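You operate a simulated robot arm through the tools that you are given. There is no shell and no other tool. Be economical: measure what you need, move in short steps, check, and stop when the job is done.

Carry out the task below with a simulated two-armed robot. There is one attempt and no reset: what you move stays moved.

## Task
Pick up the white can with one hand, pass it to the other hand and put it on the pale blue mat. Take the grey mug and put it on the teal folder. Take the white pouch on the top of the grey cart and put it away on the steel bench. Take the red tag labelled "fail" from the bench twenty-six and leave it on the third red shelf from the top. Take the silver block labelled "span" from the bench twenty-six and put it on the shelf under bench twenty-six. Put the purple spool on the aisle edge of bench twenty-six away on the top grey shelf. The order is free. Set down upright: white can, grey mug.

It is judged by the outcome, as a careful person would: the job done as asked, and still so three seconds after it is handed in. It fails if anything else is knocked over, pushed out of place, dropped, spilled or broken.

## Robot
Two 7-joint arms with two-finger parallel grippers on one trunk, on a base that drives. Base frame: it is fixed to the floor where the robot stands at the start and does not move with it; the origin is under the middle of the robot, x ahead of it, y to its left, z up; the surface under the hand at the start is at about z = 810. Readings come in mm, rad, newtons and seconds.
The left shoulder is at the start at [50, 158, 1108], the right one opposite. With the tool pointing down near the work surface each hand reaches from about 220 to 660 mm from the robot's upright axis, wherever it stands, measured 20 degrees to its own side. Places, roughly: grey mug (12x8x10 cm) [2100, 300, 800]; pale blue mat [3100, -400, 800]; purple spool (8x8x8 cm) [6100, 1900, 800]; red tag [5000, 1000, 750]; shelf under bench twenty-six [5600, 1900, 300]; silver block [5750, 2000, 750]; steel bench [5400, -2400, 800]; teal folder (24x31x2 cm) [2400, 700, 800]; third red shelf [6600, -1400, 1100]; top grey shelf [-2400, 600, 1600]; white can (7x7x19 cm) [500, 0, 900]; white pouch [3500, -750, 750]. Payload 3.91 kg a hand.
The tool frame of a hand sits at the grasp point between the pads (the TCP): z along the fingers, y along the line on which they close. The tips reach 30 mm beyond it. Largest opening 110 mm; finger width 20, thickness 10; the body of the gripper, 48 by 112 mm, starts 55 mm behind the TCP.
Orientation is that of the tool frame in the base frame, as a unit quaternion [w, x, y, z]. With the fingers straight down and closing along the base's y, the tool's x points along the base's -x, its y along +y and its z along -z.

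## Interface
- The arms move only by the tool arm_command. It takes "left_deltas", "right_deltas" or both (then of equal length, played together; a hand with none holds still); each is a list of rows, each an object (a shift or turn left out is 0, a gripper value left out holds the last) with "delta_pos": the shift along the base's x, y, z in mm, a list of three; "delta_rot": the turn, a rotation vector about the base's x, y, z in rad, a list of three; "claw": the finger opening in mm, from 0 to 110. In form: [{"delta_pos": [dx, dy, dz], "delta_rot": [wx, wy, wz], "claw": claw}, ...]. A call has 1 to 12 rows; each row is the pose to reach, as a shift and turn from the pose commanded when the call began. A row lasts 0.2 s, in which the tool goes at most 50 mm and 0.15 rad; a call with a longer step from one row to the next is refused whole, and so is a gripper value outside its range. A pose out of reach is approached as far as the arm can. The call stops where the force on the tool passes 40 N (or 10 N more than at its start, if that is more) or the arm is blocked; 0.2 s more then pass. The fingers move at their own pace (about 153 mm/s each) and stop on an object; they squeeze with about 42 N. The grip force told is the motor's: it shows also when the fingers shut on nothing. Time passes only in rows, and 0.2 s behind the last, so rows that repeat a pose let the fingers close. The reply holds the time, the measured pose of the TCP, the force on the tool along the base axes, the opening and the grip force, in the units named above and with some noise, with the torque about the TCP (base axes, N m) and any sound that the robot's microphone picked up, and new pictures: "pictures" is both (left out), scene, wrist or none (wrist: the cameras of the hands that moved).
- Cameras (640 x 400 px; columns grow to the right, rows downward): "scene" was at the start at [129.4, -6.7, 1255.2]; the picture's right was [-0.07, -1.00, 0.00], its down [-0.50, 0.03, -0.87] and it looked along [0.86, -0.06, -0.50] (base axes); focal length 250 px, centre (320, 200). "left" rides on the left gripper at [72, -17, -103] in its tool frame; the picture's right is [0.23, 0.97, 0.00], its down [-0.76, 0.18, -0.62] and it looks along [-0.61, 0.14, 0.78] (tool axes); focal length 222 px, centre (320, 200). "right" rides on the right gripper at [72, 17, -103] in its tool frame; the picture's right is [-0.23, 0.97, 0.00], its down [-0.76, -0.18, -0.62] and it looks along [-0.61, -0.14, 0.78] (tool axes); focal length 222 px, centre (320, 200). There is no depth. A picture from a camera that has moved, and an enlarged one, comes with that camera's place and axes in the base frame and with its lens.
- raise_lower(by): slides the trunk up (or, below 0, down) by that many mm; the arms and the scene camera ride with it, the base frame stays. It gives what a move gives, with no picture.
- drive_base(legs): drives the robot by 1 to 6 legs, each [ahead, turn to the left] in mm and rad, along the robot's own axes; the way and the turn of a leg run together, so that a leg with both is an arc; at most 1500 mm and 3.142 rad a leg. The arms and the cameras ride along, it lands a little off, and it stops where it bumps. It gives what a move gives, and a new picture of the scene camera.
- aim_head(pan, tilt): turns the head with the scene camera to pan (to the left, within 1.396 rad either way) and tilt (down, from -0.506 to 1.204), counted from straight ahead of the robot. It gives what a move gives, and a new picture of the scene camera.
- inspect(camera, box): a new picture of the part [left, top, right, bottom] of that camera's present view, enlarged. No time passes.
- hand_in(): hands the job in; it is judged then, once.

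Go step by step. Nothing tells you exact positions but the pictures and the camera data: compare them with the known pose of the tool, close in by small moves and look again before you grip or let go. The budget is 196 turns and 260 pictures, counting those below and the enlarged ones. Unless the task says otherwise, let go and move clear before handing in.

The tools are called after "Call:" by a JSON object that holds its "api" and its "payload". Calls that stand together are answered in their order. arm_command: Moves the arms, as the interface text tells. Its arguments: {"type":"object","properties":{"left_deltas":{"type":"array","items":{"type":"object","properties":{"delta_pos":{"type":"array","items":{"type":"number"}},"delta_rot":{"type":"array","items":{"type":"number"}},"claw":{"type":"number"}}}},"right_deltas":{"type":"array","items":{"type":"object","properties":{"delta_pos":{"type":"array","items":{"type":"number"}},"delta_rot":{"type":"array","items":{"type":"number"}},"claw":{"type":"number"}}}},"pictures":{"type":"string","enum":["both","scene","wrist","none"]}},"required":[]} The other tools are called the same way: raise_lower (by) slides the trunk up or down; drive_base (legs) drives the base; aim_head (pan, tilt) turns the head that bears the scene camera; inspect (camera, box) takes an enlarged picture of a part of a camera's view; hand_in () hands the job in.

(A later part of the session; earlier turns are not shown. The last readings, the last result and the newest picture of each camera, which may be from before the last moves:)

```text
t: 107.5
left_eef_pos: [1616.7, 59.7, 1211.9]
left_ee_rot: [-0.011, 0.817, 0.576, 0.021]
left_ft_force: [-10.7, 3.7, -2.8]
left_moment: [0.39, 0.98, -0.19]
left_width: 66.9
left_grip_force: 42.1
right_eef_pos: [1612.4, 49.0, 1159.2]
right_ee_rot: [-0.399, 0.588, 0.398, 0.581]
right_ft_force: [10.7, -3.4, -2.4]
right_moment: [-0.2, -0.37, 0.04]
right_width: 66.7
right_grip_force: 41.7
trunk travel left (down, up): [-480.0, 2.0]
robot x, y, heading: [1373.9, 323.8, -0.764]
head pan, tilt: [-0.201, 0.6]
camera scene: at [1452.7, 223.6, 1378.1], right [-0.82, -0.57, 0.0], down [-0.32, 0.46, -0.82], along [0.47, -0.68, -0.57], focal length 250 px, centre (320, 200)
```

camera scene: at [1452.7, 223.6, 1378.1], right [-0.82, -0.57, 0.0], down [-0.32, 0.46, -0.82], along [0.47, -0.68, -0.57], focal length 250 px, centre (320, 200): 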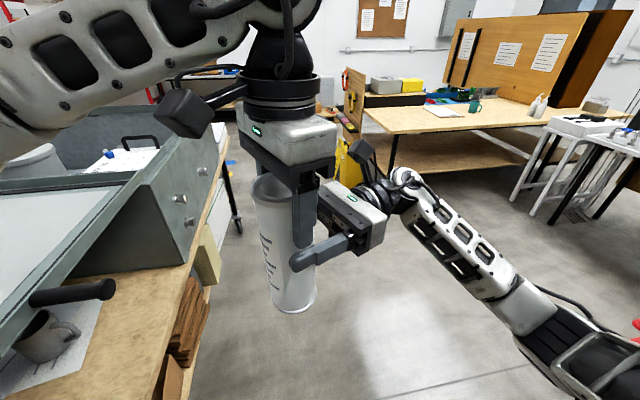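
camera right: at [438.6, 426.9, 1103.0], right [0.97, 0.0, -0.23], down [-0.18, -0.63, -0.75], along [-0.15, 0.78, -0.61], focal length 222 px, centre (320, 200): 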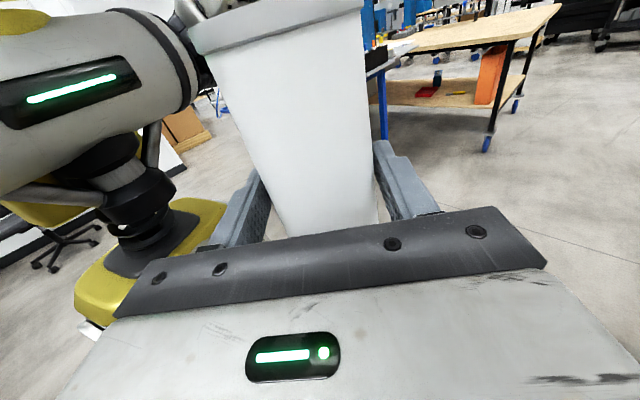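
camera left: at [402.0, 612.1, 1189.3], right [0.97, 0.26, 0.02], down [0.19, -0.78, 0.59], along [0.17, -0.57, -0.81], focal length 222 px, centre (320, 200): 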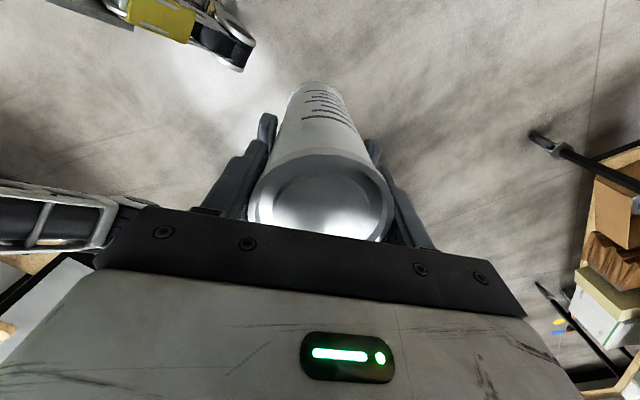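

I'm past the gap, and the grey mug is on the bench at about (2100, 330). I'll drive on along the bench toward its far end, where the mat should be.

Call:
{"api": "drive_base", "payload": {"legs": [[0, -0.05], [900, 0]]}}

Call:
{"api": "aim_head", "payload": {"pan": 0.9, "tilt": 0.45}}

```text
t: 108.7
left_eef_pos: [1607.0, 45.5, 1211.7]
left_ee_rot: [-0.011, 0.831, 0.556, 0.021]
left_ft_force: [0.1, 0.7, -2.0]
left_moment: [-0.21, 0.15, -0.07]
left_width: 67.3
left_grip_force: 41.8
right_eef_pos: [1601.0, 34.1, 1158.5]
right_ee_rot: [-0.384, 0.597, 0.383, 0.591]
right_ft_force: [0.4, -0.5, -1.2]
right_moment: [0.28, -0.22, 0.1]
right_width: 66.6
right_grip_force: 41.7
trunk travel left (down, up): [-480.0, 2.0]
robot x, y, heading: [1378.8, 321.5, -0.814]
head pan, tilt: [-0.201, 0.6]
stopped in leg 2: the robot was blocked; the commanded pose is now the measured one
camera scene: at [1449.9, 216.4, 1378.1], right [-0.85, -0.53, 0.0], down [-0.3, 0.48, -0.82], along [0.44, -0.7, -0.57], focal length 250 px, centre (320, 200)
```

scene: 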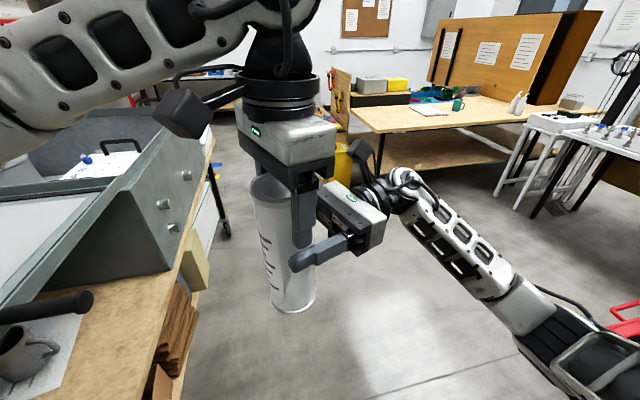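

```text
t: 110.1
left_eef_pos: [1604.4, 47.1, 1212.5]
left_ee_rot: [-0.01, 0.832, 0.555, 0.021]
left_ft_force: [-0.9, 0.9, -1.2]
left_moment: [0.27, 0.44, -0.18]
left_width: 67.0
left_grip_force: 41.5
right_eef_pos: [1600.9, 34.2, 1159.2]
right_ee_rot: [-0.384, 0.598, 0.384, 0.589]
right_ft_force: [0.3, -0.5, -2.3]
right_moment: [-0.27, -0.38, 0.16]
right_width: 66.8
right_grip_force: 42.1
trunk travel left (down, up): [-480.0, 2.0]
robot x, y, heading: [1375.4, 319.7, -0.811]
head pan, tilt: [0.901, 0.45]
camera scene: at [1494.6, 299.9, 1391.7], right [0.09, -1.0, 0.0], down [-0.43, -0.04, -0.9], along [0.9, 0.08, -0.44], focal length 250 px, centre (320, 200)
```

scene: 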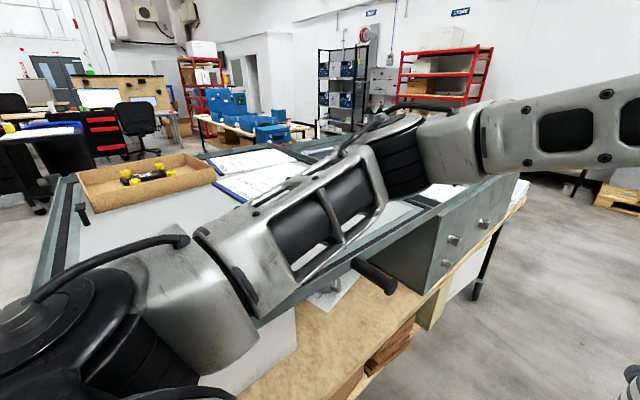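

The base met the bench side, because I was running too close to it. I'll back off slightly, move further out from the bench, and continue.

Call:
{"api": "drive_base", "payload": {"legs": [[-80, 0], [0, -0.4], [450, 0], [0, 0.4]]}}

```text
t: 115.8
left_eef_pos: [1718.5, -311.8, 1212.9]
left_ee_rot: [-0.011, 0.826, 0.564, 0.021]
left_ft_force: [-0.5, 0.7, -1.8]
left_moment: [0.2, 0.52, -0.18]
left_width: 67.0
left_grip_force: 42.0
right_eef_pos: [1714.0, -323.8, 1159.0]
right_ee_rot: [-0.39, 0.594, 0.39, 0.586]
right_ft_force: [1.4, -0.7, -0.7]
right_moment: [-0.18, -0.36, 0.16]
right_width: 66.9
right_grip_force: 41.9
trunk travel left (down, up): [-480.0, 2.0]
robot x, y, heading: [1483.0, -42.7, -0.787]
head pan, tilt: [0.901, 0.45]
camera scene: at [1601.6, -60.5, 1391.7], right [0.11, -0.99, 0.0], down [-0.43, -0.05, -0.9], along [0.89, 0.1, -0.44], focal length 250 px, centre (320, 200)
```

scene: 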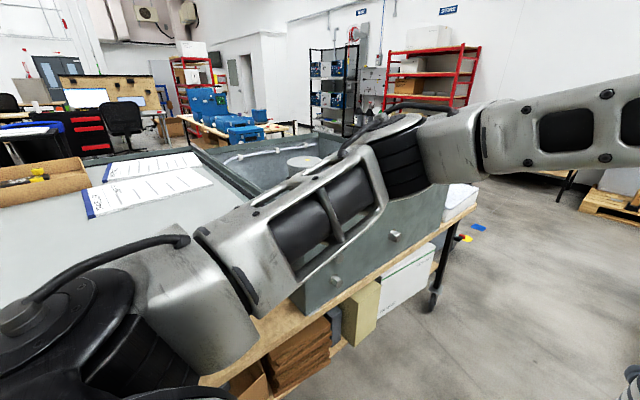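

There's clear room now. I'll drive on along the bench.

Call:
{"api": "drive_base", "payload": {"legs": [[1000, 0]]}}

```text
t: 121.0
left_eef_pos: [2414.5, -1017.0, 1212.8]
left_ee_rot: [-0.01, 0.826, 0.563, 0.021]
left_ft_force: [0.2, 0.5, -1.8]
left_moment: [0.19, 0.44, -0.26]
left_width: 67.3
left_grip_force: 42.4
right_eef_pos: [2409.9, -1029.7, 1159.6]
right_ee_rot: [-0.39, 0.594, 0.389, 0.586]
right_ft_force: [1.0, 0.1, -3.2]
right_moment: [-0.15, -0.41, 0.23]
right_width: 66.6
right_grip_force: 41.9
trunk travel left (down, up): [-480.0, 2.0]
robot x, y, heading: [2179.4, -744.5, -0.797]
head pan, tilt: [0.901, 0.45]
camera scene: at [2298.4, -765.4, 1391.7], right [0.11, -0.99, 0.0], down [-0.43, -0.05, -0.9], along [0.89, 0.1, -0.44], focal length 250 px, centre (320, 200)
```

scene: 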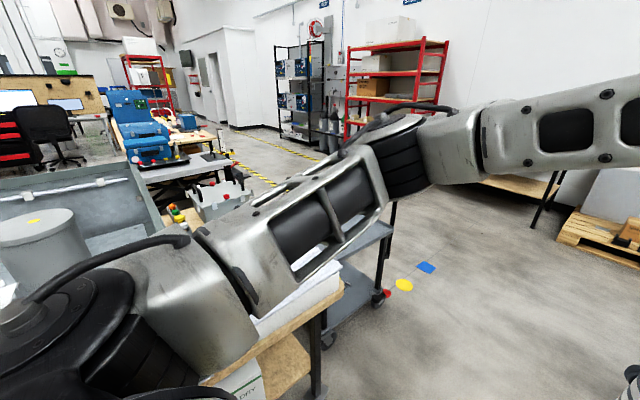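

My arm blocks the view, so I'll turn the robot to face the bench end.

Call:
{"api": "aim_head", "payload": {"pan": -0.1, "tilt": 0.5}}

Call:
{"api": "drive_base", "payload": {"legs": [[350, 0], [0, 1.1]]}}

```text
t: 122.3
left_eef_pos: [2415.3, -1016.8, 1212.8]
left_ee_rot: [-0.011, 0.826, 0.563, 0.021]
left_ft_force: [-0.9, 0.2, -1.8]
left_moment: [0.17, 0.32, -0.15]
left_width: 67.2
left_grip_force: 42.3
right_eef_pos: [2410.5, -1029.3, 1159.3]
right_ee_rot: [-0.389, 0.594, 0.389, 0.587]
right_ft_force: [0.3, 0.3, -2.3]
right_moment: [-0.12, -0.26, 0.18]
right_width: 66.6
right_grip_force: 42.5
trunk travel left (down, up): [-480.0, 2.0]
robot x, y, heading: [2175.7, -747.9, -0.795]
head pan, tilt: [-0.099, 0.499]
camera scene: at [2264.2, -845.9, 1387.2], right [-0.78, -0.63, 0.0], down [-0.3, 0.37, -0.88], along [0.55, -0.68, -0.48], focal length 250 px, centre (320, 200)
```

scene: 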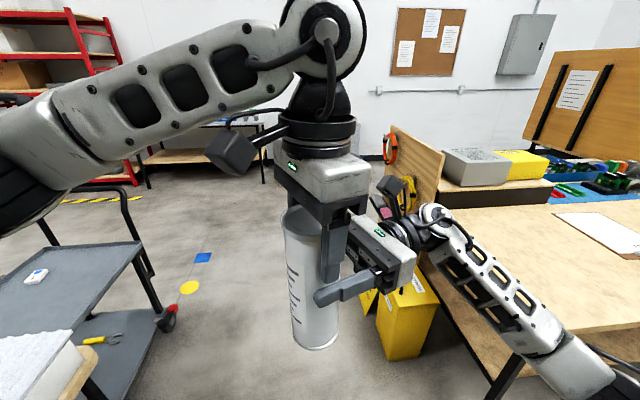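

```text
t: 127.3
left_eef_pos: [2782.4, -915.2, 1212.6]
left_ee_rot: [-0.019, 0.409, 0.912, 0.012]
left_ft_force: [-1.4, 0.5, -2.4]
left_moment: [-0.37, 0.31, -0.13]
left_width: 67.0
left_grip_force: 42.0
right_eef_pos: [2789.2, -924.4, 1158.8]
right_ee_rot: [-0.639, 0.302, 0.642, 0.297]
right_ft_force: [1.7, 0.5, -1.6]
right_moment: [0.33, -0.26, 0.18]
right_width: 66.8
right_grip_force: 41.4
trunk travel left (down, up): [-480.0, 2.0]
robot x, y, heading: [2431.9, -1003.1, 0.309]
head pan, tilt: [-0.099, 0.499]
camera scene: at [2560.0, -971.3, 1387.2], right [0.21, -0.98, 0.0], down [-0.47, -0.1, -0.88], along [0.86, 0.18, -0.48], focal length 250 px, centre (320, 200)
```

scene: 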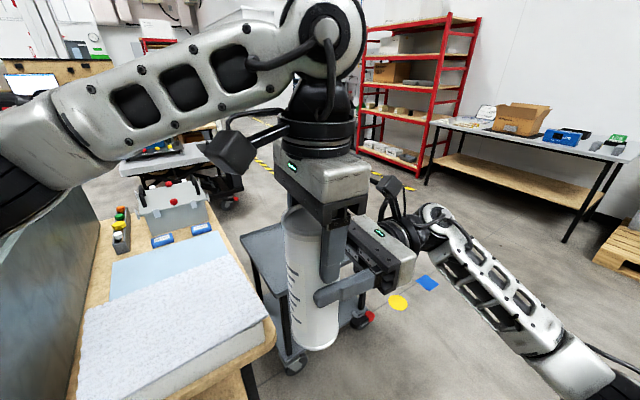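

From here I see the pale blue mat beyond the white foam, centred about (3094, -349). It's too far for a top grip, but a forward-pointing right hand can reach it. I'll let the left hold the can and swing the right hand round to grip it from behind, tilted 25° down.

Call:
{"api": "arm_command", "payload": {"right_deltas": [{"claw": 110}, {"claw": 110}, {"delta_pos": [28, -33, 0]}, {"delta_pos": [56, -67, 0]}, {"delta_pos": [83, -100, 0]}, {"delta_pos": [70, -130, 0], "delta_rot": [-0.0406, 0.0072, -0.1428]}, {"delta_pos": [60, -150, 0], "delta_rot": [-0.0812, 0.0143, -0.2857]}, {"delta_pos": [60, -150, 0], "delta_rot": [-0.1218, 0.0215, -0.4285]}, {"delta_pos": [60, -150, 0], "delta_rot": [-0.1623, 0.0287, -0.5713]}, {"delta_pos": [60, -150, 0], "delta_rot": [-0.2029, 0.0358, -0.7142]}, {"delta_pos": [60, -150, 0], "delta_rot": [-0.2435, 0.043, -0.857]}, {"delta_pos": [60, -150, 0], "delta_rot": [-0.2841, 0.0502, -0.9998]}], "left_deltas": [{}, {}, {}, {}, {}, {"delta_pos": [26, 8, 0], "delta_rot": [0, 0, 0.145]}, {"delta_pos": [52, 17, 0], "delta_rot": [0, 0, 0.29]}, {"delta_pos": [78, 25, 0], "delta_rot": [0, 0, 0.435]}, {"delta_pos": [104, 33, 0], "delta_rot": [0, 0, 0.58]}, {"delta_pos": [130, 41, 0], "delta_rot": [0, 0, 0.725]}, {"delta_pos": [156, 50, 0], "delta_rot": [0, 0, 0.87]}, {"delta_pos": [181, 58, 0], "delta_rot": [0, 0, 1.015]}], "pictures": "scene"}}

```text
t: 129.9
left_eef_pos: [2961.2, -858.2, 1214.5]
left_ee_rot: [-0.023, -0.081, 0.996, 0.002]
left_ft_force: [-0.9, 0.2, -2.9]
left_moment: [0.04, 0.02, -0.01]
left_width: 67.0
left_grip_force: 41.6
left hand out of reach, approached as far as the arm can: row 12
right_eef_pos: [2850.0, -1077.0, 1158.3]
right_ee_rot: [-0.387, 0.663, 0.437, 0.469]
right_ft_force: [0.6, -0.9, 0.9]
right_moment: [0.01, 0.0, -0.01]
right_width: 109.9
right_grip_force: 0.1
trunk travel left (down, up): [-480.0, 2.0]
robot x, y, heading: [2431.2, -1002.0, 0.308]
head pan, tilt: [-0.099, 0.499]
camera scene: at [2559.8, -973.5, 1387.3], right [0.21, -0.98, 0.0], down [-0.47, -0.1, -0.88], along [0.86, 0.18, -0.48], focal length 250 px, centre (320, 200)
```

scene: 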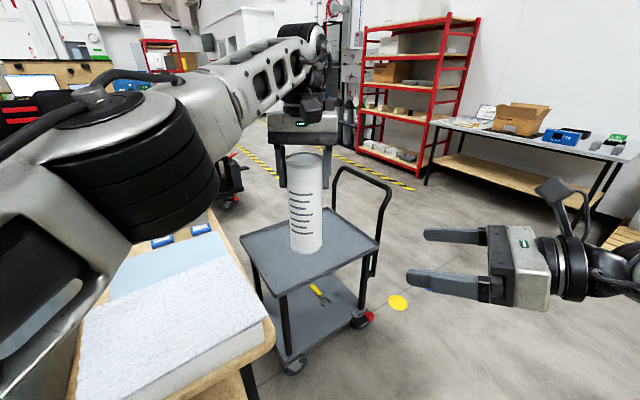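

The left hand holds the can alone, steadily. I'll finish the right hand's turn and bring it behind the can.

Call:
{"api": "arm_command", "payload": {"right_deltas": [{"delta_pos": [-15, 0, 10], "delta_rot": [-0.0406, 0.0072, -0.1428]}, {"delta_pos": [-30, 0, 20], "delta_rot": [-0.0812, 0.0143, -0.2857]}, {"delta_pos": [-30, 0, 30], "delta_rot": [-0.1218, 0.0215, -0.4285]}, {"delta_pos": [-30, 0, 40], "delta_rot": [-0.1623, 0.0287, -0.5713]}, {"delta_pos": [-30, 0, 45], "delta_rot": [-0.203, 0.0358, -0.7142]}, {"delta_pos": [-25, 40, 45], "delta_rot": [-0.203, 0.0358, -0.7142]}, {"delta_pos": [-20, 80, 45], "delta_rot": [-0.203, 0.0358, -0.7142]}, {"delta_pos": [-13, 120, 45], "delta_rot": [-0.203, 0.0358, -0.7142]}, {"delta_pos": [-7, 151, 45], "delta_rot": [-0.203, 0.0358, -0.7142]}]}}

```text
t: 131.9
left_eef_pos: [2963.1, -856.2, 1213.5]
left_ee_rot: [-0.024, -0.083, 0.996, 0.001]
left_ft_force: [0.6, -0.3, -3.7]
left_moment: [0.03, 0.01, 0.02]
left_width: 66.9
left_grip_force: 42.0
right_eef_pos: [2847.1, -923.1, 1205.5]
right_ee_rot: [-0.139, 0.817, 0.217, 0.516]
right_ft_force: [0.6, -0.9, 0.1]
right_moment: [0.01, 0.02, 0.02]
right_width: 109.8
right_grip_force: 0.0
right hand out of reach, approached as far as the arm can: row 1, 2, 3, 4, 5, 6, 7
trunk travel left (down, up): [-480.0, 2.0]
robot x, y, heading: [2432.9, -1003.1, 0.316]
head pan, tilt: [-0.099, 0.499]
camera scene: at [2561.6, -971.2, 1387.0], right [0.21, -0.98, 0.0], down [-0.47, -0.1, -0.88], along [0.86, 0.18, -0.48], focal length 250 px, centre (320, 200)
camera right: at [2801.1, -971.9, 1316.6], right [0.4, -0.89, -0.21], down [-0.86, -0.29, -0.42], along [0.31, 0.35, -0.88], focal length 222 px, centre (320, 200)
```

scene: 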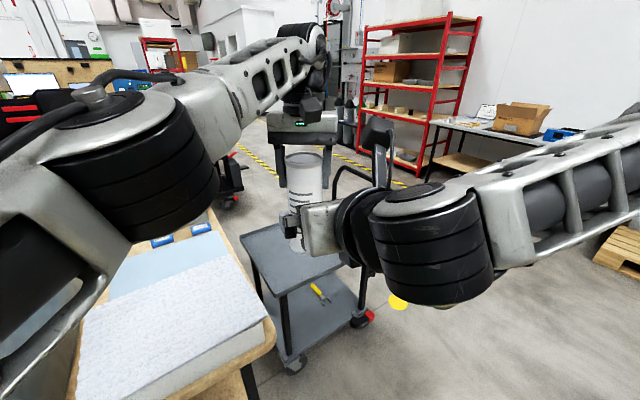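
right: 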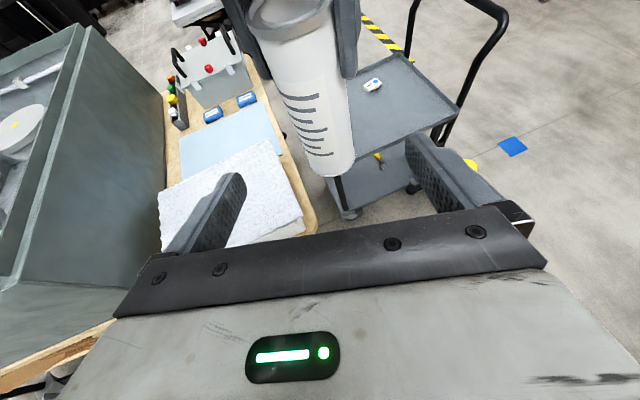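

The view is clear: the pale blue mat, the foam in front of it, and the pouch on the grey cart. I'll advance the right hand and grip the can again.

Call:
{"api": "arm_command", "payload": {"right_deltas": [{"delta_pos": [35, 20, -19]}, {"delta_pos": [70, 40, -38]}, {"delta_pos": [105, 59, -57]}, {"delta_pos": [115, 65, -66]}, {"delta_pos": [115, 65, -66], "claw": 80}, {"delta_pos": [115, 65, -66], "claw": 60}, {"delta_pos": [115, 65, -66], "claw": 20}, {"delta_pos": [115, 65, -66], "claw": 20}, {"delta_pos": [115, 65, -66], "claw": 20}]}}

```text
t: 133.2
left_eef_pos: [2964.5, -867.2, 1214.0]
left_ee_rot: [-0.016, -0.071, 0.997, -0.012]
left_ft_force: [13.6, -16.6, -0.9]
left_moment: [-1.18, -0.66, -0.08]
left_width: 67.8
left_grip_force: 42.7
right_eef_pos: [2946.8, -898.5, 1153.1]
right_ee_rot: [-0.155, 0.814, 0.237, 0.507]
right_ft_force: [-13.7, 15.9, -2.9]
right_moment: [0.09, -0.04, 0.73]
right_width: 70.4
right_grip_force: 10.7
right hand out of reach, approached as far as the arm can: row 1, 2, 3, 4, 5, 6
trunk travel left (down, up): [-480.0, 2.0]
robot x, y, heading: [2432.7, -1003.3, 0.314]
head pan, tilt: [-0.099, 0.499]
stopped in row 6 (left hand): the force on the tool passed its limit at 46 N (the readings are from after the stop); the commanded pose is now the measured one
camera scene: at [2559.9, -971.5, 1387.2], right [0.21, -0.98, 0.0], down [-0.47, -0.1, -0.88], along [0.86, 0.18, -0.48], focal length 250 px, centre (320, 200)
camera right: at [2903.8, -948.4, 1264.4], right [0.44, -0.87, -0.22], down [-0.85, -0.33, -0.41], along [0.29, 0.37, -0.89], focal length 222 px, centre (320, 200)
```

scene: 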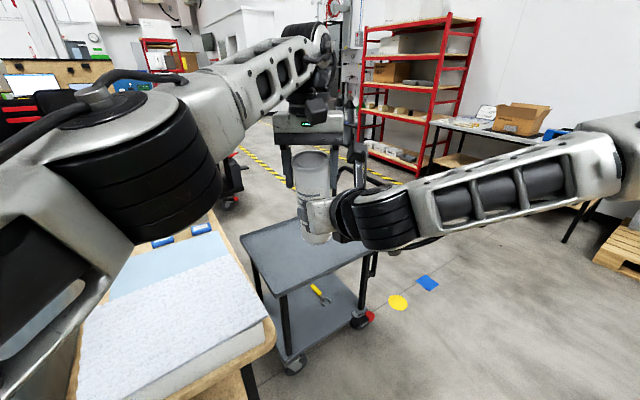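
right: 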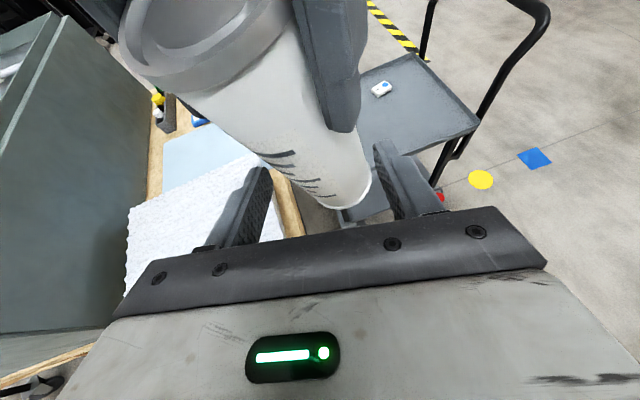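

The right arm can't quite reach that pose there and is pushing on the can. I'll open and withdraw it, go back to the side grip that worked, and have the left hand take the can again with a forward tilt for more reach.

Call:
{"api": "arm_command", "payload": {"right_deltas": [{"claw": 110}, {"claw": 110}, {"delta_pos": [-35, -20, 19]}, {"delta_pos": [-70, -40, 38]}, {"delta_pos": [-105, -60, 58]}, {"delta_pos": [-100, -90, 48], "delta_rot": [0.0413, -0.007, 0.1382]}, {"delta_pos": [-90, -125, 38], "delta_rot": [0.0827, -0.014, 0.2763]}, {"delta_pos": [-85, -160, 28], "delta_rot": [0.124, -0.021, 0.4145]}, {"delta_pos": [-80, -180, 18], "delta_rot": [0.1653, -0.028, 0.5527]}, {"delta_pos": [-80, -180, 8], "delta_rot": [0.2067, -0.035, 0.6908]}, {"delta_pos": [-80, -180, 5], "delta_rot": [0.248, -0.042, 0.829]}, {"delta_pos": [-80, -180, 5], "delta_rot": [0.2893, -0.049, 0.9672]}], "left_deltas": [{}, {}, {}, {}, {}, {}, {}, {}, {}, {}, {}, {}], "pictures": "scene"}}

```text
t: 135.8
left_eef_pos: [2963.5, -863.6, 1213.9]
left_ee_rot: [-0.017, -0.075, 0.997, -0.007]
left_ft_force: [-0.1, 0.1, -3.5]
left_moment: [0.01, 0.06, -0.01]
left_width: 67.3
left_grip_force: 42.0
right_eef_pos: [2869.1, -1082.1, 1160.2]
right_ee_rot: [-0.476, 0.573, 0.511, 0.429]
right_ft_force: [0.1, -0.3, 0.4]
right_moment: [0.01, 0.02, -0.02]
right_width: 109.9
right_grip_force: 0.0
right hand out of reach, approached as far as the arm can: row 6, 7
trunk travel left (down, up): [-480.0, 2.0]
robot x, y, heading: [2435.7, -1003.7, 0.312]
head pan, tilt: [-0.099, 0.499]
camera scene: at [2560.5, -971.4, 1387.2], right [0.21, -0.98, 0.0], down [-0.47, -0.1, -0.88], along [0.86, 0.18, -0.48], focal length 250 px, centre (320, 200)
```

scene: 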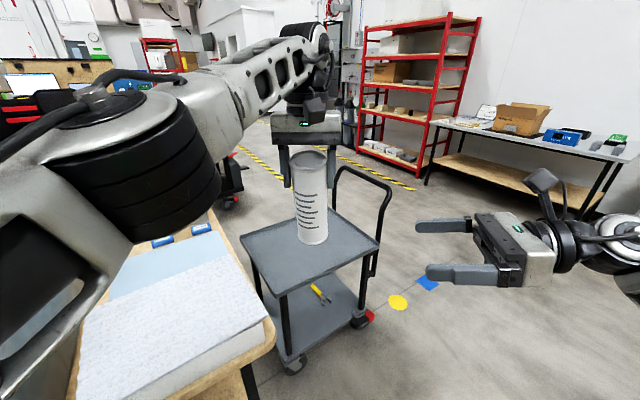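

Right is clear. I'll bring the can back in front of the robot and line up the right hand on its side.

Call:
{"api": "arm_command", "payload": {"right_deltas": [{"delta_pos": [0, 0, -5], "delta_rot": [0.0413, -0.007, 0.1382]}, {"delta_pos": [0, 0, -10], "delta_rot": [0.0827, -0.014, 0.2763]}, {"delta_pos": [0, 0, -15], "delta_rot": [0.124, -0.021, 0.4145]}, {"delta_pos": [0, 0, -20], "delta_rot": [0.1653, -0.028, 0.5527]}, {"delta_pos": [0, 20, -25], "delta_rot": [0.2067, -0.035, 0.6908]}, {"delta_pos": [3, 60, -25], "delta_rot": [0.2067, -0.035, 0.6908]}], "left_deltas": [{"delta_pos": [-36, -10, 0]}, {"delta_pos": [-72, -20, 0]}, {"delta_pos": [-108, -30, 0]}, {"delta_pos": [-145, -40, 0]}, {"delta_pos": [-181, -50, 0]}, {"delta_pos": [-181, -50, 0]}], "pictures": "both"}}

```text
t: 137.2
left_eef_pos: [2782.9, -913.0, 1213.9]
left_ee_rot: [-0.018, -0.076, 0.997, -0.007]
left_ft_force: [-0.4, 0.5, -2.9]
left_moment: [-0.02, 0.08, -0.05]
left_width: 67.4
left_grip_force: 42.1
right_eef_pos: [2871.0, -1023.8, 1133.6]
right_ee_rot: [0.639, -0.308, -0.637, -0.301]
right_ft_force: [0.1, 0.5, -0.2]
right_moment: [0.04, 0.02, 0.01]
right_width: 110.0
right_grip_force: 0.1
trunk travel left (down, up): [-480.0, 2.0]
robot x, y, heading: [2433.8, -1001.1, 0.308]
head pan, tilt: [-0.099, 0.499]
camera scene: at [2560.2, -971.1, 1387.2], right [0.21, -0.98, 0.0], down [-0.47, -0.1, -0.88], along [0.86, 0.18, -0.48], focal length 250 px, centre (320, 200)
camera right: at [2948.5, -1095.3, 1207.0], right [0.76, 0.61, -0.24], down [0.25, -0.6, -0.76], along [-0.61, 0.51, -0.61], focal length 222 px, centre (320, 200)
camera left: at [2716.2, -937.4, 1321.0], right [-0.37, 0.93, 0.0], down [0.75, 0.3, 0.59], along [0.55, 0.22, -0.81], focal length 222 px, centre (320, 200)
```

scene: 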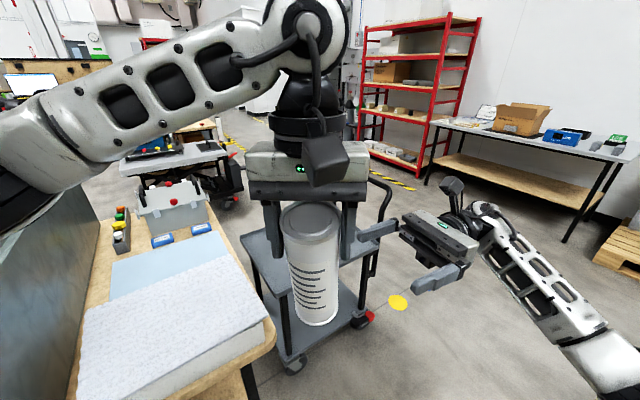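
right: 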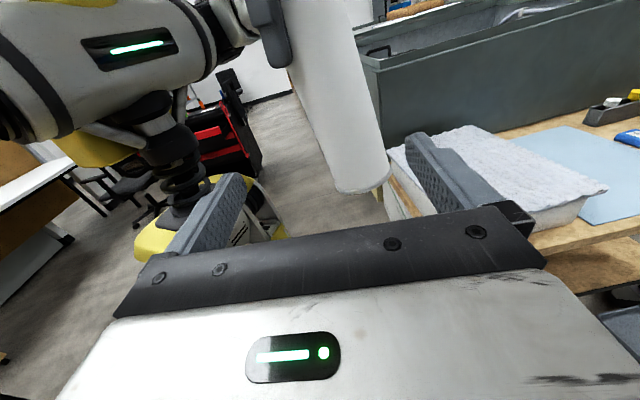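
left: 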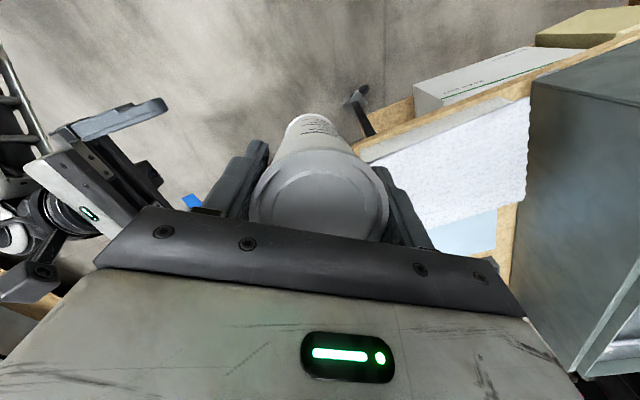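

The can is upright and the right hand is lined up on its side. I'll advance and grip it.

Call:
{"api": "arm_command", "payload": {"right_deltas": [{"delta_pos": [-29, 36, 0]}, {"delta_pos": [-58, 72, 0]}, {"delta_pos": [-86, 108, 0]}, {"delta_pos": [-86, 108, 0]}, {"delta_pos": [-86, 108, 0], "claw": 80}, {"delta_pos": [-86, 108, 0], "claw": 60}, {"delta_pos": [-86, 108, 0], "claw": 20}, {"delta_pos": [-86, 108, 0], "claw": 20}, {"delta_pos": [-86, 108, 0], "claw": 20}], "pictures": "scene"}}

```text
t: 139.2
left_eef_pos: [2781.6, -918.3, 1217.0]
left_ee_rot: [-0.021, -0.07, 0.997, -0.015]
left_ft_force: [-17.0, -29.9, 10.2]
left_moment: [-2.89, 0.95, -1.31]
left_width: 68.3
left_grip_force: 42.0
right_eef_pos: [2787.7, -918.4, 1132.6]
right_ee_rot: [0.638, -0.311, -0.637, -0.302]
right_ft_force: [16.8, 29.5, -10.7]
right_moment: [0.45, 0.42, 1.05]
right_width: 67.6
right_grip_force: 42.6
trunk travel left (down, up): [-480.0, 2.0]
robot x, y, heading: [2432.6, -1000.2, 0.309]
head pan, tilt: [-0.099, 0.499]
camera scene: at [2560.0, -971.5, 1387.2], right [0.21, -0.98, 0.0], down [-0.47, -0.1, -0.88], along [0.86, 0.18, -0.48], focal length 250 px, centre (320, 200)
```

scene: 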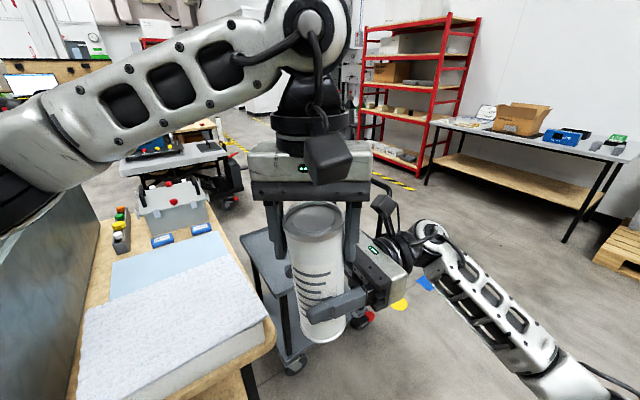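

Both hands hold it again. The left will now open, rise clear, and tilt forward 45° for a longer reach.

Call:
{"api": "arm_command", "payload": {"left_deltas": [{"claw": 110}, {"claw": 110}, {"delta_pos": [0, 0, 45]}, {"delta_pos": [0, 0, 90]}, {"delta_pos": [0, 0, 125]}, {"delta_pos": [-15, -6, 125], "delta_rot": [0.04, -0.1247, 0]}, {"delta_pos": [-30, -12, 125], "delta_rot": [0.0797, -0.2493, 0]}, {"delta_pos": [-45, -18, 125], "delta_rot": [0.1195, -0.374, 0]}, {"delta_pos": [-60, -24, 125], "delta_rot": [0.1593, -0.4987, 0]}, {"delta_pos": [-71, -28, 115], "delta_rot": [0.1992, -0.6233, 0]}, {"delta_pos": [-71, -28, 100], "delta_rot": [0.239, -0.748, 0]}, {"delta_pos": [-71, -28, 76], "delta_rot": [0.239, -0.748, 0]}], "right_deltas": [{}, {}, {}, {}, {}, {}, {}, {}, {}, {}, {}, {}]}}

```text
t: 141.8
left_eef_pos: [2729.4, -933.6, 1294.6]
left_ee_rot: [0.335, -0.115, 0.932, 0.074]
left_ft_force: [0.2, 0.1, -0.5]
left_moment: [0.0, -0.01, -0.04]
left_width: 110.0
left_grip_force: 0.1
right_eef_pos: [2786.3, -917.4, 1132.8]
right_ee_rot: [0.638, -0.31, -0.637, -0.301]
right_ft_force: [-0.1, 0.2, -0.8]
right_moment: [-0.01, -0.01, -0.02]
right_width: 66.7
right_grip_force: 41.6
trunk travel left (down, up): [-480.0, 2.0]
robot x, y, heading: [2435.7, -1000.5, 0.311]
head pan, tilt: [-0.099, 0.499]
camera scene: at [2562.1, -974.4, 1396.1], right [0.18, -0.98, 0.0], down [-0.39, -0.07, -0.92], along [0.91, 0.16, -0.39], focal length 250 px, centre (320, 200)
camera right: at [2864.6, -989.5, 1206.7], right [0.76, 0.61, -0.24], down [0.25, -0.6, -0.76], along [-0.6, 0.52, -0.61], focal length 222 px, centre (320, 200)
camera left: at [2615.7, -983.9, 1326.5], right [-0.43, 0.9, -0.09], down [0.14, 0.16, 0.98], along [0.89, 0.41, -0.2], focal length 222 px, centre (320, 200)
```

scene: 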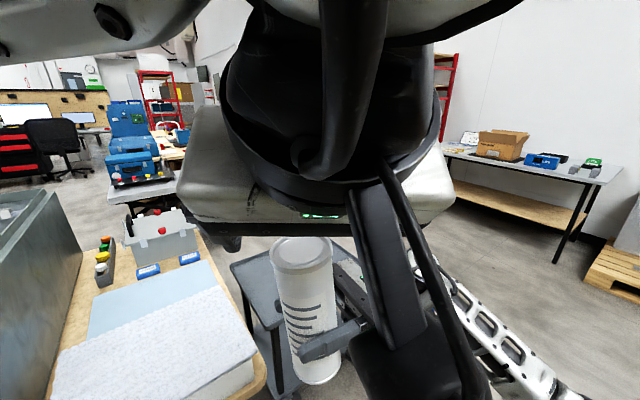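
right: 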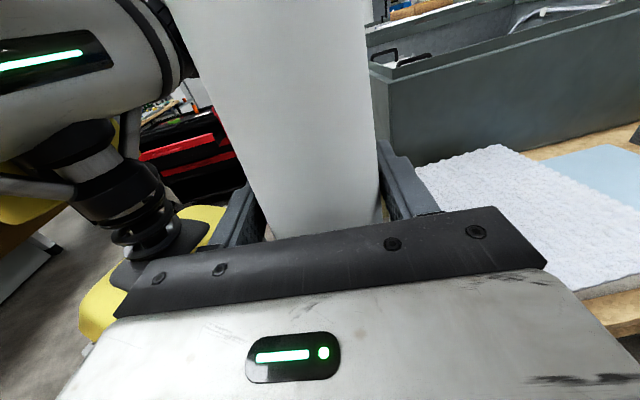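
left: 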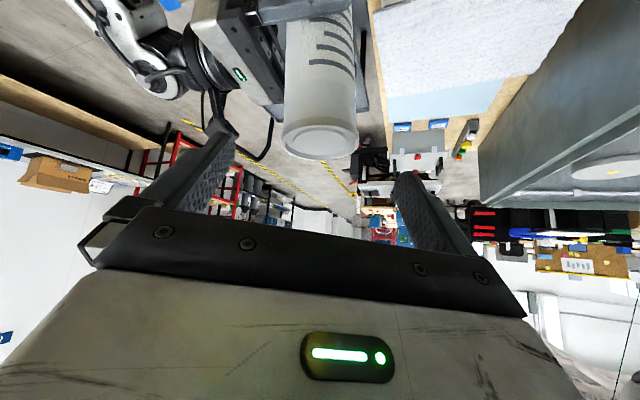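

The left wrist brushes against the head, so I'll move it on. It goes forward-down onto the can and grips.

Call:
{"api": "arm_command", "payload": {"left_deltas": [{"delta_pos": [25, 8, -35]}, {"delta_pos": [50, 16, -70]}, {"delta_pos": [76, 24, -105]}, {"delta_pos": [76, 24, -105]}, {"delta_pos": [76, 24, -105], "claw": 80}, {"delta_pos": [76, 24, -105], "claw": 60}, {"delta_pos": [76, 24, -105], "claw": 20}, {"delta_pos": [76, 24, -105], "claw": 20}, {"delta_pos": [76, 24, -105], "claw": 20}]}}

```text
t: 143.8
left_eef_pos: [2785.1, -919.1, 1186.9]
left_ee_rot: [0.356, -0.069, 0.928, 0.08]
left_ft_force: [-14.0, 0.1, 25.3]
left_moment: [-0.22, -0.23, 0.13]
left_width: 74.5
left_grip_force: 42.1
right_eef_pos: [2788.8, -919.0, 1129.9]
right_ee_rot: [-0.636, 0.313, 0.638, 0.301]
right_ft_force: [13.7, -0.6, -25.3]
right_moment: [0.39, 0.9, -0.1]
right_width: 66.9
right_grip_force: 42.2
trunk travel left (down, up): [-480.0, 2.0]
robot x, y, heading: [2433.6, -1003.9, 0.312]
head pan, tilt: [-0.099, 0.499]
camera scene: at [2560.0, -971.5, 1387.2], right [0.21, -0.98, 0.0], down [-0.47, -0.1, -0.88], along [0.86, 0.18, -0.48], focal length 250 px, centre (320, 200)
camera left: at [2667.1, -960.8, 1213.3], right [-0.35, 0.94, -0.06], down [0.12, 0.1, 0.99], along [0.93, 0.34, -0.15], focal length 222 px, centre (320, 200)
```

scene: 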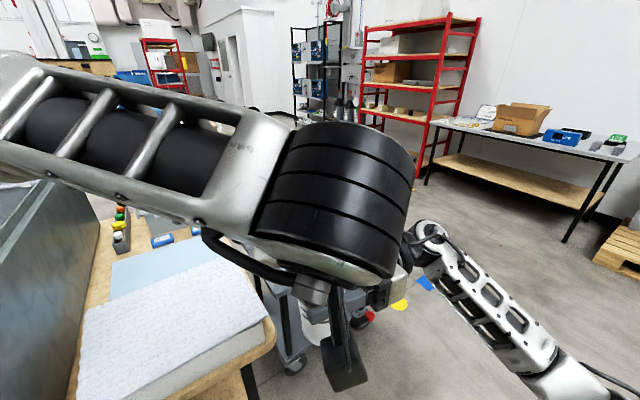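
left: 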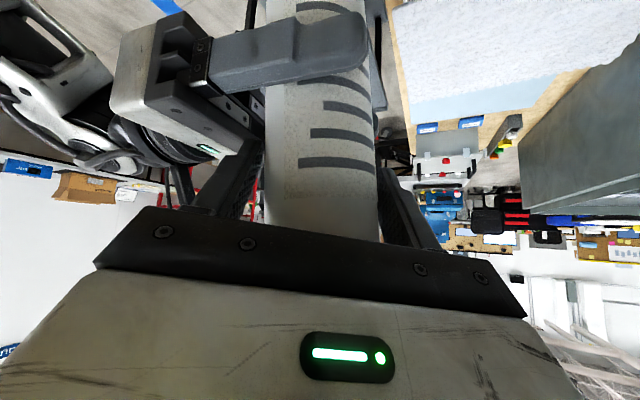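

The left opening reads 74.5 mm, so the pads have caught the lid rim. I'll open, go a bit lower, and grip again.

Call:
{"api": "arm_command", "payload": {"left_deltas": [{"claw": 110}, {"claw": 110}, {"delta_pos": [4, 2, -14], "claw": 110}, {"delta_pos": [4, 2, -14], "claw": 80}, {"delta_pos": [4, 2, -14], "claw": 60}, {"delta_pos": [4, 2, -14], "claw": 20}, {"delta_pos": [4, 2, -14], "claw": 20}, {"delta_pos": [4, 2, -14], "claw": 20}], "pictures": "none"}}

```text
t: 144.5
left_eef_pos: [2786.5, -917.0, 1186.3]
left_ee_rot: [0.356, -0.071, 0.928, 0.085]
left_ft_force: [-4.8, 10.7, 2.9]
left_moment: [0.22, 0.07, 0.09]
left_width: 104.5
left_grip_force: 0.0
right_eef_pos: [2790.3, -918.8, 1129.6]
right_ee_rot: [-0.636, 0.314, 0.638, 0.302]
right_ft_force: [4.7, -10.6, -1.8]
right_moment: [0.4, 0.17, 0.01]
right_width: 67.0
right_grip_force: 42.3
trunk travel left (down, up): [-480.0, 2.0]
robot x, y, heading: [2430.8, -1003.7, 0.306]
head pan, tilt: [-0.099, 0.499]
stopped in row 3 (left hand): the force on the tool passed its limit at 45 N (the readings are from after the stop); the commanded pose is now the measured one
```

The open finger bumped the right gripper. I'll narrow the opening first, then lower and close.

Call:
{"api": "arm_command", "payload": {"left_deltas": [{"delta_pos": [-4, 0, 8], "claw": 86}, {"delta_pos": [-4, 0, 8], "claw": 86}, {"delta_pos": [-2, 0, -2], "claw": 86}, {"delta_pos": [0, 0, -12], "claw": 86}, {"delta_pos": [0, 0, -12], "claw": 60}, {"delta_pos": [0, 0, -12], "claw": 20}, {"delta_pos": [0, 0, -12], "claw": 20}], "pictures": "wrist"}}

```text
t: 146.1
left_eef_pos: [2787.0, -920.6, 1179.0]
left_ee_rot: [0.36, -0.07, 0.927, 0.078]
left_ft_force: [-6.7, -12.6, 32.7]
left_moment: [-0.64, -0.54, -0.12]
left_width: 73.7
left_grip_force: 41.6
right_eef_pos: [2790.2, -919.3, 1125.4]
right_ee_rot: [-0.633, 0.317, 0.639, 0.3]
right_ft_force: [7.2, 11.6, -33.5]
right_moment: [0.12, 0.76, 0.09]
right_width: 66.7
right_grip_force: 42.2
trunk travel left (down, up): [-480.0, 2.0]
robot x, y, heading: [2435.1, -1004.0, 0.314]
head pan, tilt: [-0.099, 0.499]
camera left: at [2666.8, -961.7, 1203.8], right [-0.35, 0.94, -0.06], down [0.11, 0.11, 0.99], along [0.93, 0.33, -0.14], focal length 222 px, centre (320, 200)
```

left: 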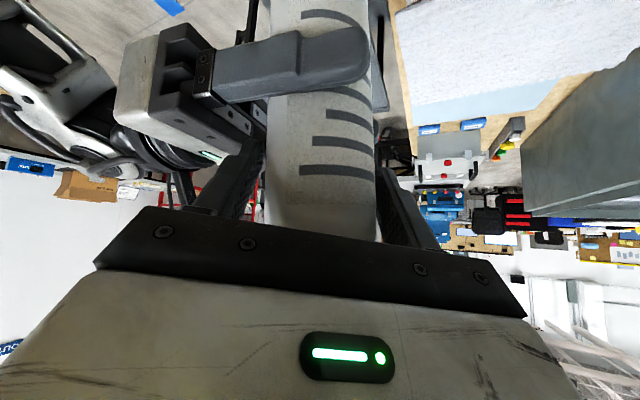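

The lid rim is touching the palm and finger roots. I'll open, raise the left hand about 25 mm so only the pads hold the body below the rim, and grip again.

Call:
{"api": "arm_command", "payload": {"left_deltas": [{"claw": 90}, {"claw": 90}, {"delta_pos": [2, 0, 14], "claw": 90}, {"delta_pos": [3, 0, 27], "claw": 90}, {"delta_pos": [3, 0, 27], "claw": 60}, {"delta_pos": [3, 0, 27], "claw": 20}, {"delta_pos": [3, 0, 27], "claw": 20}], "right_deltas": [{}, {}, {}, {}, {}, {}, {}], "pictures": "wrist"}}

```text
t: 147.7
left_eef_pos: [2789.2, -917.2, 1202.5]
left_ee_rot: [0.355, -0.071, 0.929, 0.082]
left_ft_force: [14.0, -6.0, -19.8]
left_moment: [-1.19, -1.06, 0.09]
left_width: 73.8
left_grip_force: 42.1
right_eef_pos: [2787.8, -918.9, 1133.0]
right_ee_rot: [0.638, -0.309, -0.637, -0.303]
right_ft_force: [-14.7, 5.8, 20.5]
right_moment: [0.81, 0.04, -0.07]
right_width: 66.8
right_grip_force: 41.4
trunk travel left (down, up): [-480.0, 2.0]
robot x, y, heading: [2435.5, -1000.8, 0.305]
head pan, tilt: [-0.099, 0.499]
camera right: at [2865.5, -989.8, 1206.7], right [0.76, 0.61, -0.24], down [0.25, -0.6, -0.76], along [-0.6, 0.52, -0.61], focal length 222 px, centre (320, 200)
camera left: at [2670.7, -960.2, 1227.9], right [-0.35, 0.93, -0.05], down [0.12, 0.1, 0.99], along [0.93, 0.34, -0.15], focal length 222 px, centre (320, 200)
```

right: 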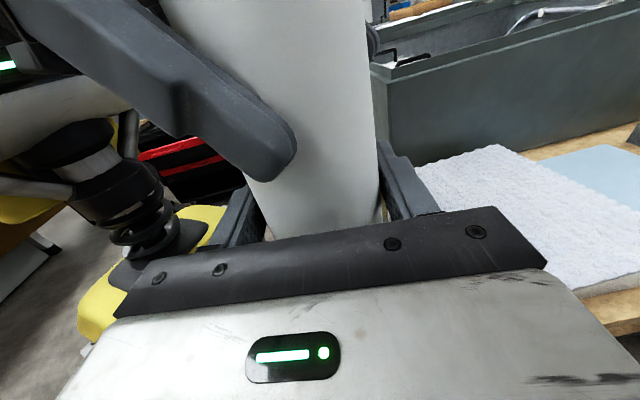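
left: 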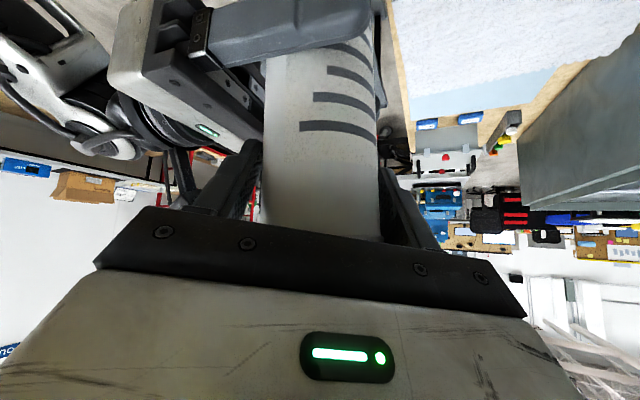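

The rim is still being caught at this tilt. I'll back off, flatten the left tool to about 17° below horizontal so the fingers pass under the rim, and grip again.

Call:
{"api": "arm_command", "payload": {"left_deltas": [{"claw": 86}, {"delta_pos": [0, 0, 0], "claw": 86}, {"delta_pos": [-25, -9, 30]}, {"delta_pos": [-50, -18, 38]}, {"delta_pos": [-74, -27, 38]}, {"delta_pos": [-74, -27, 30], "delta_rot": [0.043, -0.133, 0]}, {"delta_pos": [-74, -27, 20], "delta_rot": [0.086, -0.267, 0]}, {"delta_pos": [-74, -27, 9], "delta_rot": [0.128, -0.4, 0]}, {"delta_pos": [-38, -14, -3], "delta_rot": [0.128, -0.4, 0]}, {"delta_pos": [-3, -1, -16], "delta_rot": [0.128, -0.4, 0]}, {"delta_pos": [-3, -1, -16], "delta_rot": [0.128, -0.4, 0], "claw": 40}, {"delta_pos": [-3, -1, -16], "delta_rot": [0.128, -0.4, 0], "claw": 20}], "right_deltas": [{}, {}, {}, {}, {}, {}, {}, {}, {}, {}, {}, {}], "pictures": "wrist"}}

```text
t: 150.3
left_eef_pos: [2788.6, -921.5, 1184.3]
left_ee_rot: [0.538, -0.06, 0.832, 0.124]
left_ft_force: [-20.7, 3.0, 9.1]
left_moment: [-0.42, 0.09, 0.2]
left_width: 73.0
left_grip_force: 42.1
right_eef_pos: [2791.8, -919.2, 1129.4]
right_ee_rot: [-0.635, 0.317, 0.636, 0.303]
right_ft_force: [21.6, -5.0, -9.9]
right_moment: [0.64, 1.06, -0.19]
right_width: 67.3
right_grip_force: 42.0
trunk travel left (down, up): [-480.0, 2.0]
robot x, y, heading: [2432.6, -1000.4, 0.312]
head pan, tilt: [-0.099, 0.499]
camera right: at [2868.5, -990.1, 1203.2], right [0.77, 0.6, -0.24], down [0.24, -0.61, -0.75], along [-0.6, 0.52, -0.61], focal length 222 px, centre (320, 200)
camera left: at [2670.5, -962.6, 1157.5], right [-0.32, 0.94, -0.07], down [-0.27, -0.02, 0.96], along [0.91, 0.33, 0.27], focal length 222 px, centre (320, 200)
```

right: 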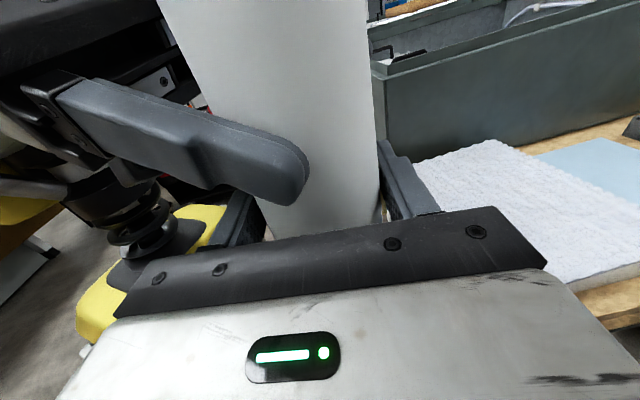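
left: 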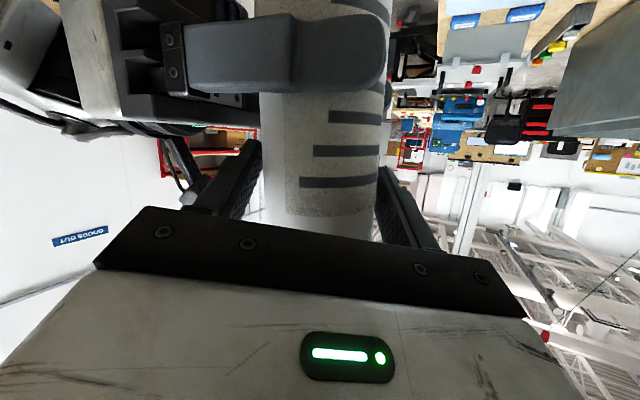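

The finger line is rolled about 8° from level, which explains the wide reading. I'll open, level the left hand about its own axis, and close again.

Call:
{"api": "arm_command", "payload": {"left_deltas": [{"claw": 88}, {"delta_rot": [-0.069, -0.021, 0.031], "claw": 88}, {"delta_rot": [-0.138, -0.0425, 0.0614], "claw": 88}, {"delta_rot": [-0.138, -0.0425, 0.0614], "claw": 60}, {"delta_rot": [-0.138, -0.0425, 0.0614], "claw": 20}, {"delta_rot": [-0.138, -0.0425, 0.0614], "claw": 20}], "right_deltas": [{}, {}, {}, {}, {}, {}], "pictures": "none"}}

```text
t: 151.7
left_eef_pos: [2786.5, -920.3, 1185.9]
left_ee_rot: [0.546, -0.128, 0.824, 0.083]
left_ft_force: [4.3, -4.0, 0.7]
left_moment: [-0.16, -0.14, -0.1]
left_width: 68.0
left_grip_force: 42.2
right_eef_pos: [2789.6, -918.5, 1130.4]
right_ee_rot: [-0.636, 0.313, 0.638, 0.301]
right_ft_force: [-4.0, 3.1, 1.1]
right_moment: [0.0, -0.16, 0.1]
right_width: 66.9
right_grip_force: 42.4
trunk travel left (down, up): [-480.0, 2.0]
robot x, y, heading: [2433.1, -1003.9, 0.312]
head pan, tilt: [-0.099, 0.499]
```

The left grip now reads 68 mm with little force. I'll release the right hand and withdraw it to the side.

Call:
{"api": "arm_command", "payload": {"right_deltas": [{"claw": 110}, {"claw": 110}, {"delta_pos": [28, -36, 0]}, {"delta_pos": [56, -72, 0]}, {"delta_pos": [84, -108, 0]}, {"delta_pos": [70, -145, 20]}, {"delta_pos": [50, -180, 40]}], "left_deltas": [{}, {}, {}, {}, {}, {}, {}], "pictures": "none"}}

Call:
{"api": "drive_base", "payload": {"legs": [[0, -0.488], [215, 0], [0, 0.947]]}}

```text
t: 153.3
left_eef_pos: [2787.8, -921.1, 1185.0]
left_ee_rot: [0.546, -0.127, 0.824, 0.083]
left_ft_force: [-0.4, 0.6, -0.6]
left_moment: [-0.01, -0.02, -0.03]
left_width: 68.0
left_grip_force: 42.0
right_eef_pos: [2837.1, -1104.1, 1168.9]
right_ee_rot: [-0.636, 0.313, 0.637, 0.302]
right_ft_force: [-0.1, 0.9, 0.9]
right_moment: [0.0, -0.01, -0.02]
right_width: 110.2
right_grip_force: 0.1
trunk travel left (down, up): [-480.0, 2.0]
robot x, y, heading: [2433.6, -1000.5, 0.309]
head pan, tilt: [-0.099, 0.499]
```

```text
t: 158.8
left_eef_pos: [2934.0, -813.9, 1184.0]
left_ee_rot: [0.513, -0.308, 0.775, 0.203]
left_ft_force: [-0.5, 0.8, -0.4]
left_moment: [-0.02, 0.03, -0.01]
left_width: 67.7
left_grip_force: 41.8
right_eef_pos: [3059.5, -956.3, 1167.4]
right_ee_rot: [-0.687, 0.163, 0.691, 0.152]
right_ft_force: [0.3, -0.5, -0.5]
right_moment: [-0.01, -0.01, 0.01]
right_width: 109.6
right_grip_force: 0.0
trunk travel left (down, up): [-480.0, 2.0]
robot x, y, heading: [2649.1, -1036.9, 0.761]
head pan, tilt: [-0.099, 0.499]
camera scene: at [2751.1, -958.2, 1387.2], right [0.61, -0.79, 0.0], down [-0.38, -0.29, -0.88], along [0.69, 0.54, -0.48], focal length 250 px, centre (320, 200)
```

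scene: 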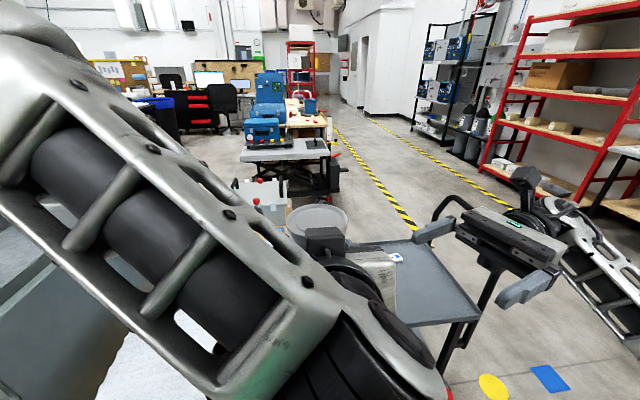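

The can is held well. I'll reach the left hand out toward the mat at this height and look through its camera.

Call:
{"api": "arm_command", "payload": {"left_deltas": [{"delta_pos": [17, 40, 0]}, {"delta_pos": [35, 80, 0]}, {"delta_pos": [52, 120, 0]}, {"delta_pos": [69, 160, 0]}, {"delta_pos": [87, 200, 0]}, {"delta_pos": [104, 240, 0]}, {"delta_pos": [121, 280, 0]}, {"delta_pos": [139, 320, 0]}, {"delta_pos": [156, 359, 0]}]}}

```text
t: 160.8
left_eef_pos: [3091.2, -455.1, 1183.7]
left_ee_rot: [0.513, -0.306, 0.776, 0.201]
left_ft_force: [0.9, -0.3, -0.5]
left_moment: [-0.01, -0.02, 0.03]
left_width: 67.6
left_grip_force: 41.9
right_eef_pos: [3059.2, -954.3, 1167.8]
right_ee_rot: [-0.687, 0.164, 0.691, 0.152]
right_ft_force: [-0.4, -0.3, 0.5]
right_moment: [0.0, 0.04, -0.02]
right_width: 109.9
right_grip_force: 0.1
trunk travel left (down, up): [-480.0, 2.0]
robot x, y, heading: [2653.6, -1043.1, 0.758]
head pan, tilt: [-0.099, 0.499]
camera scene: at [2751.7, -957.7, 1387.1], right [0.61, -0.79, 0.0], down [-0.38, -0.29, -0.88], along [0.69, 0.54, -0.48], focal length 250 px, centre (320, 200)
camera left: at [3012.1, -549.5, 1158.8], right [-0.73, 0.65, -0.21], down [-0.32, -0.06, 0.95], along [0.6, 0.76, 0.25], focal length 222 px, centre (320, 200)
```

scene: 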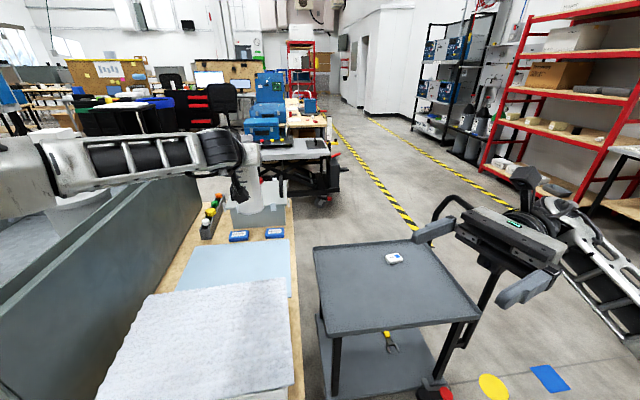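
left: 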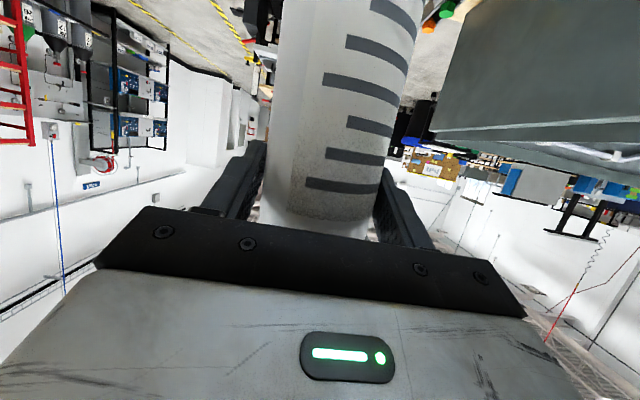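

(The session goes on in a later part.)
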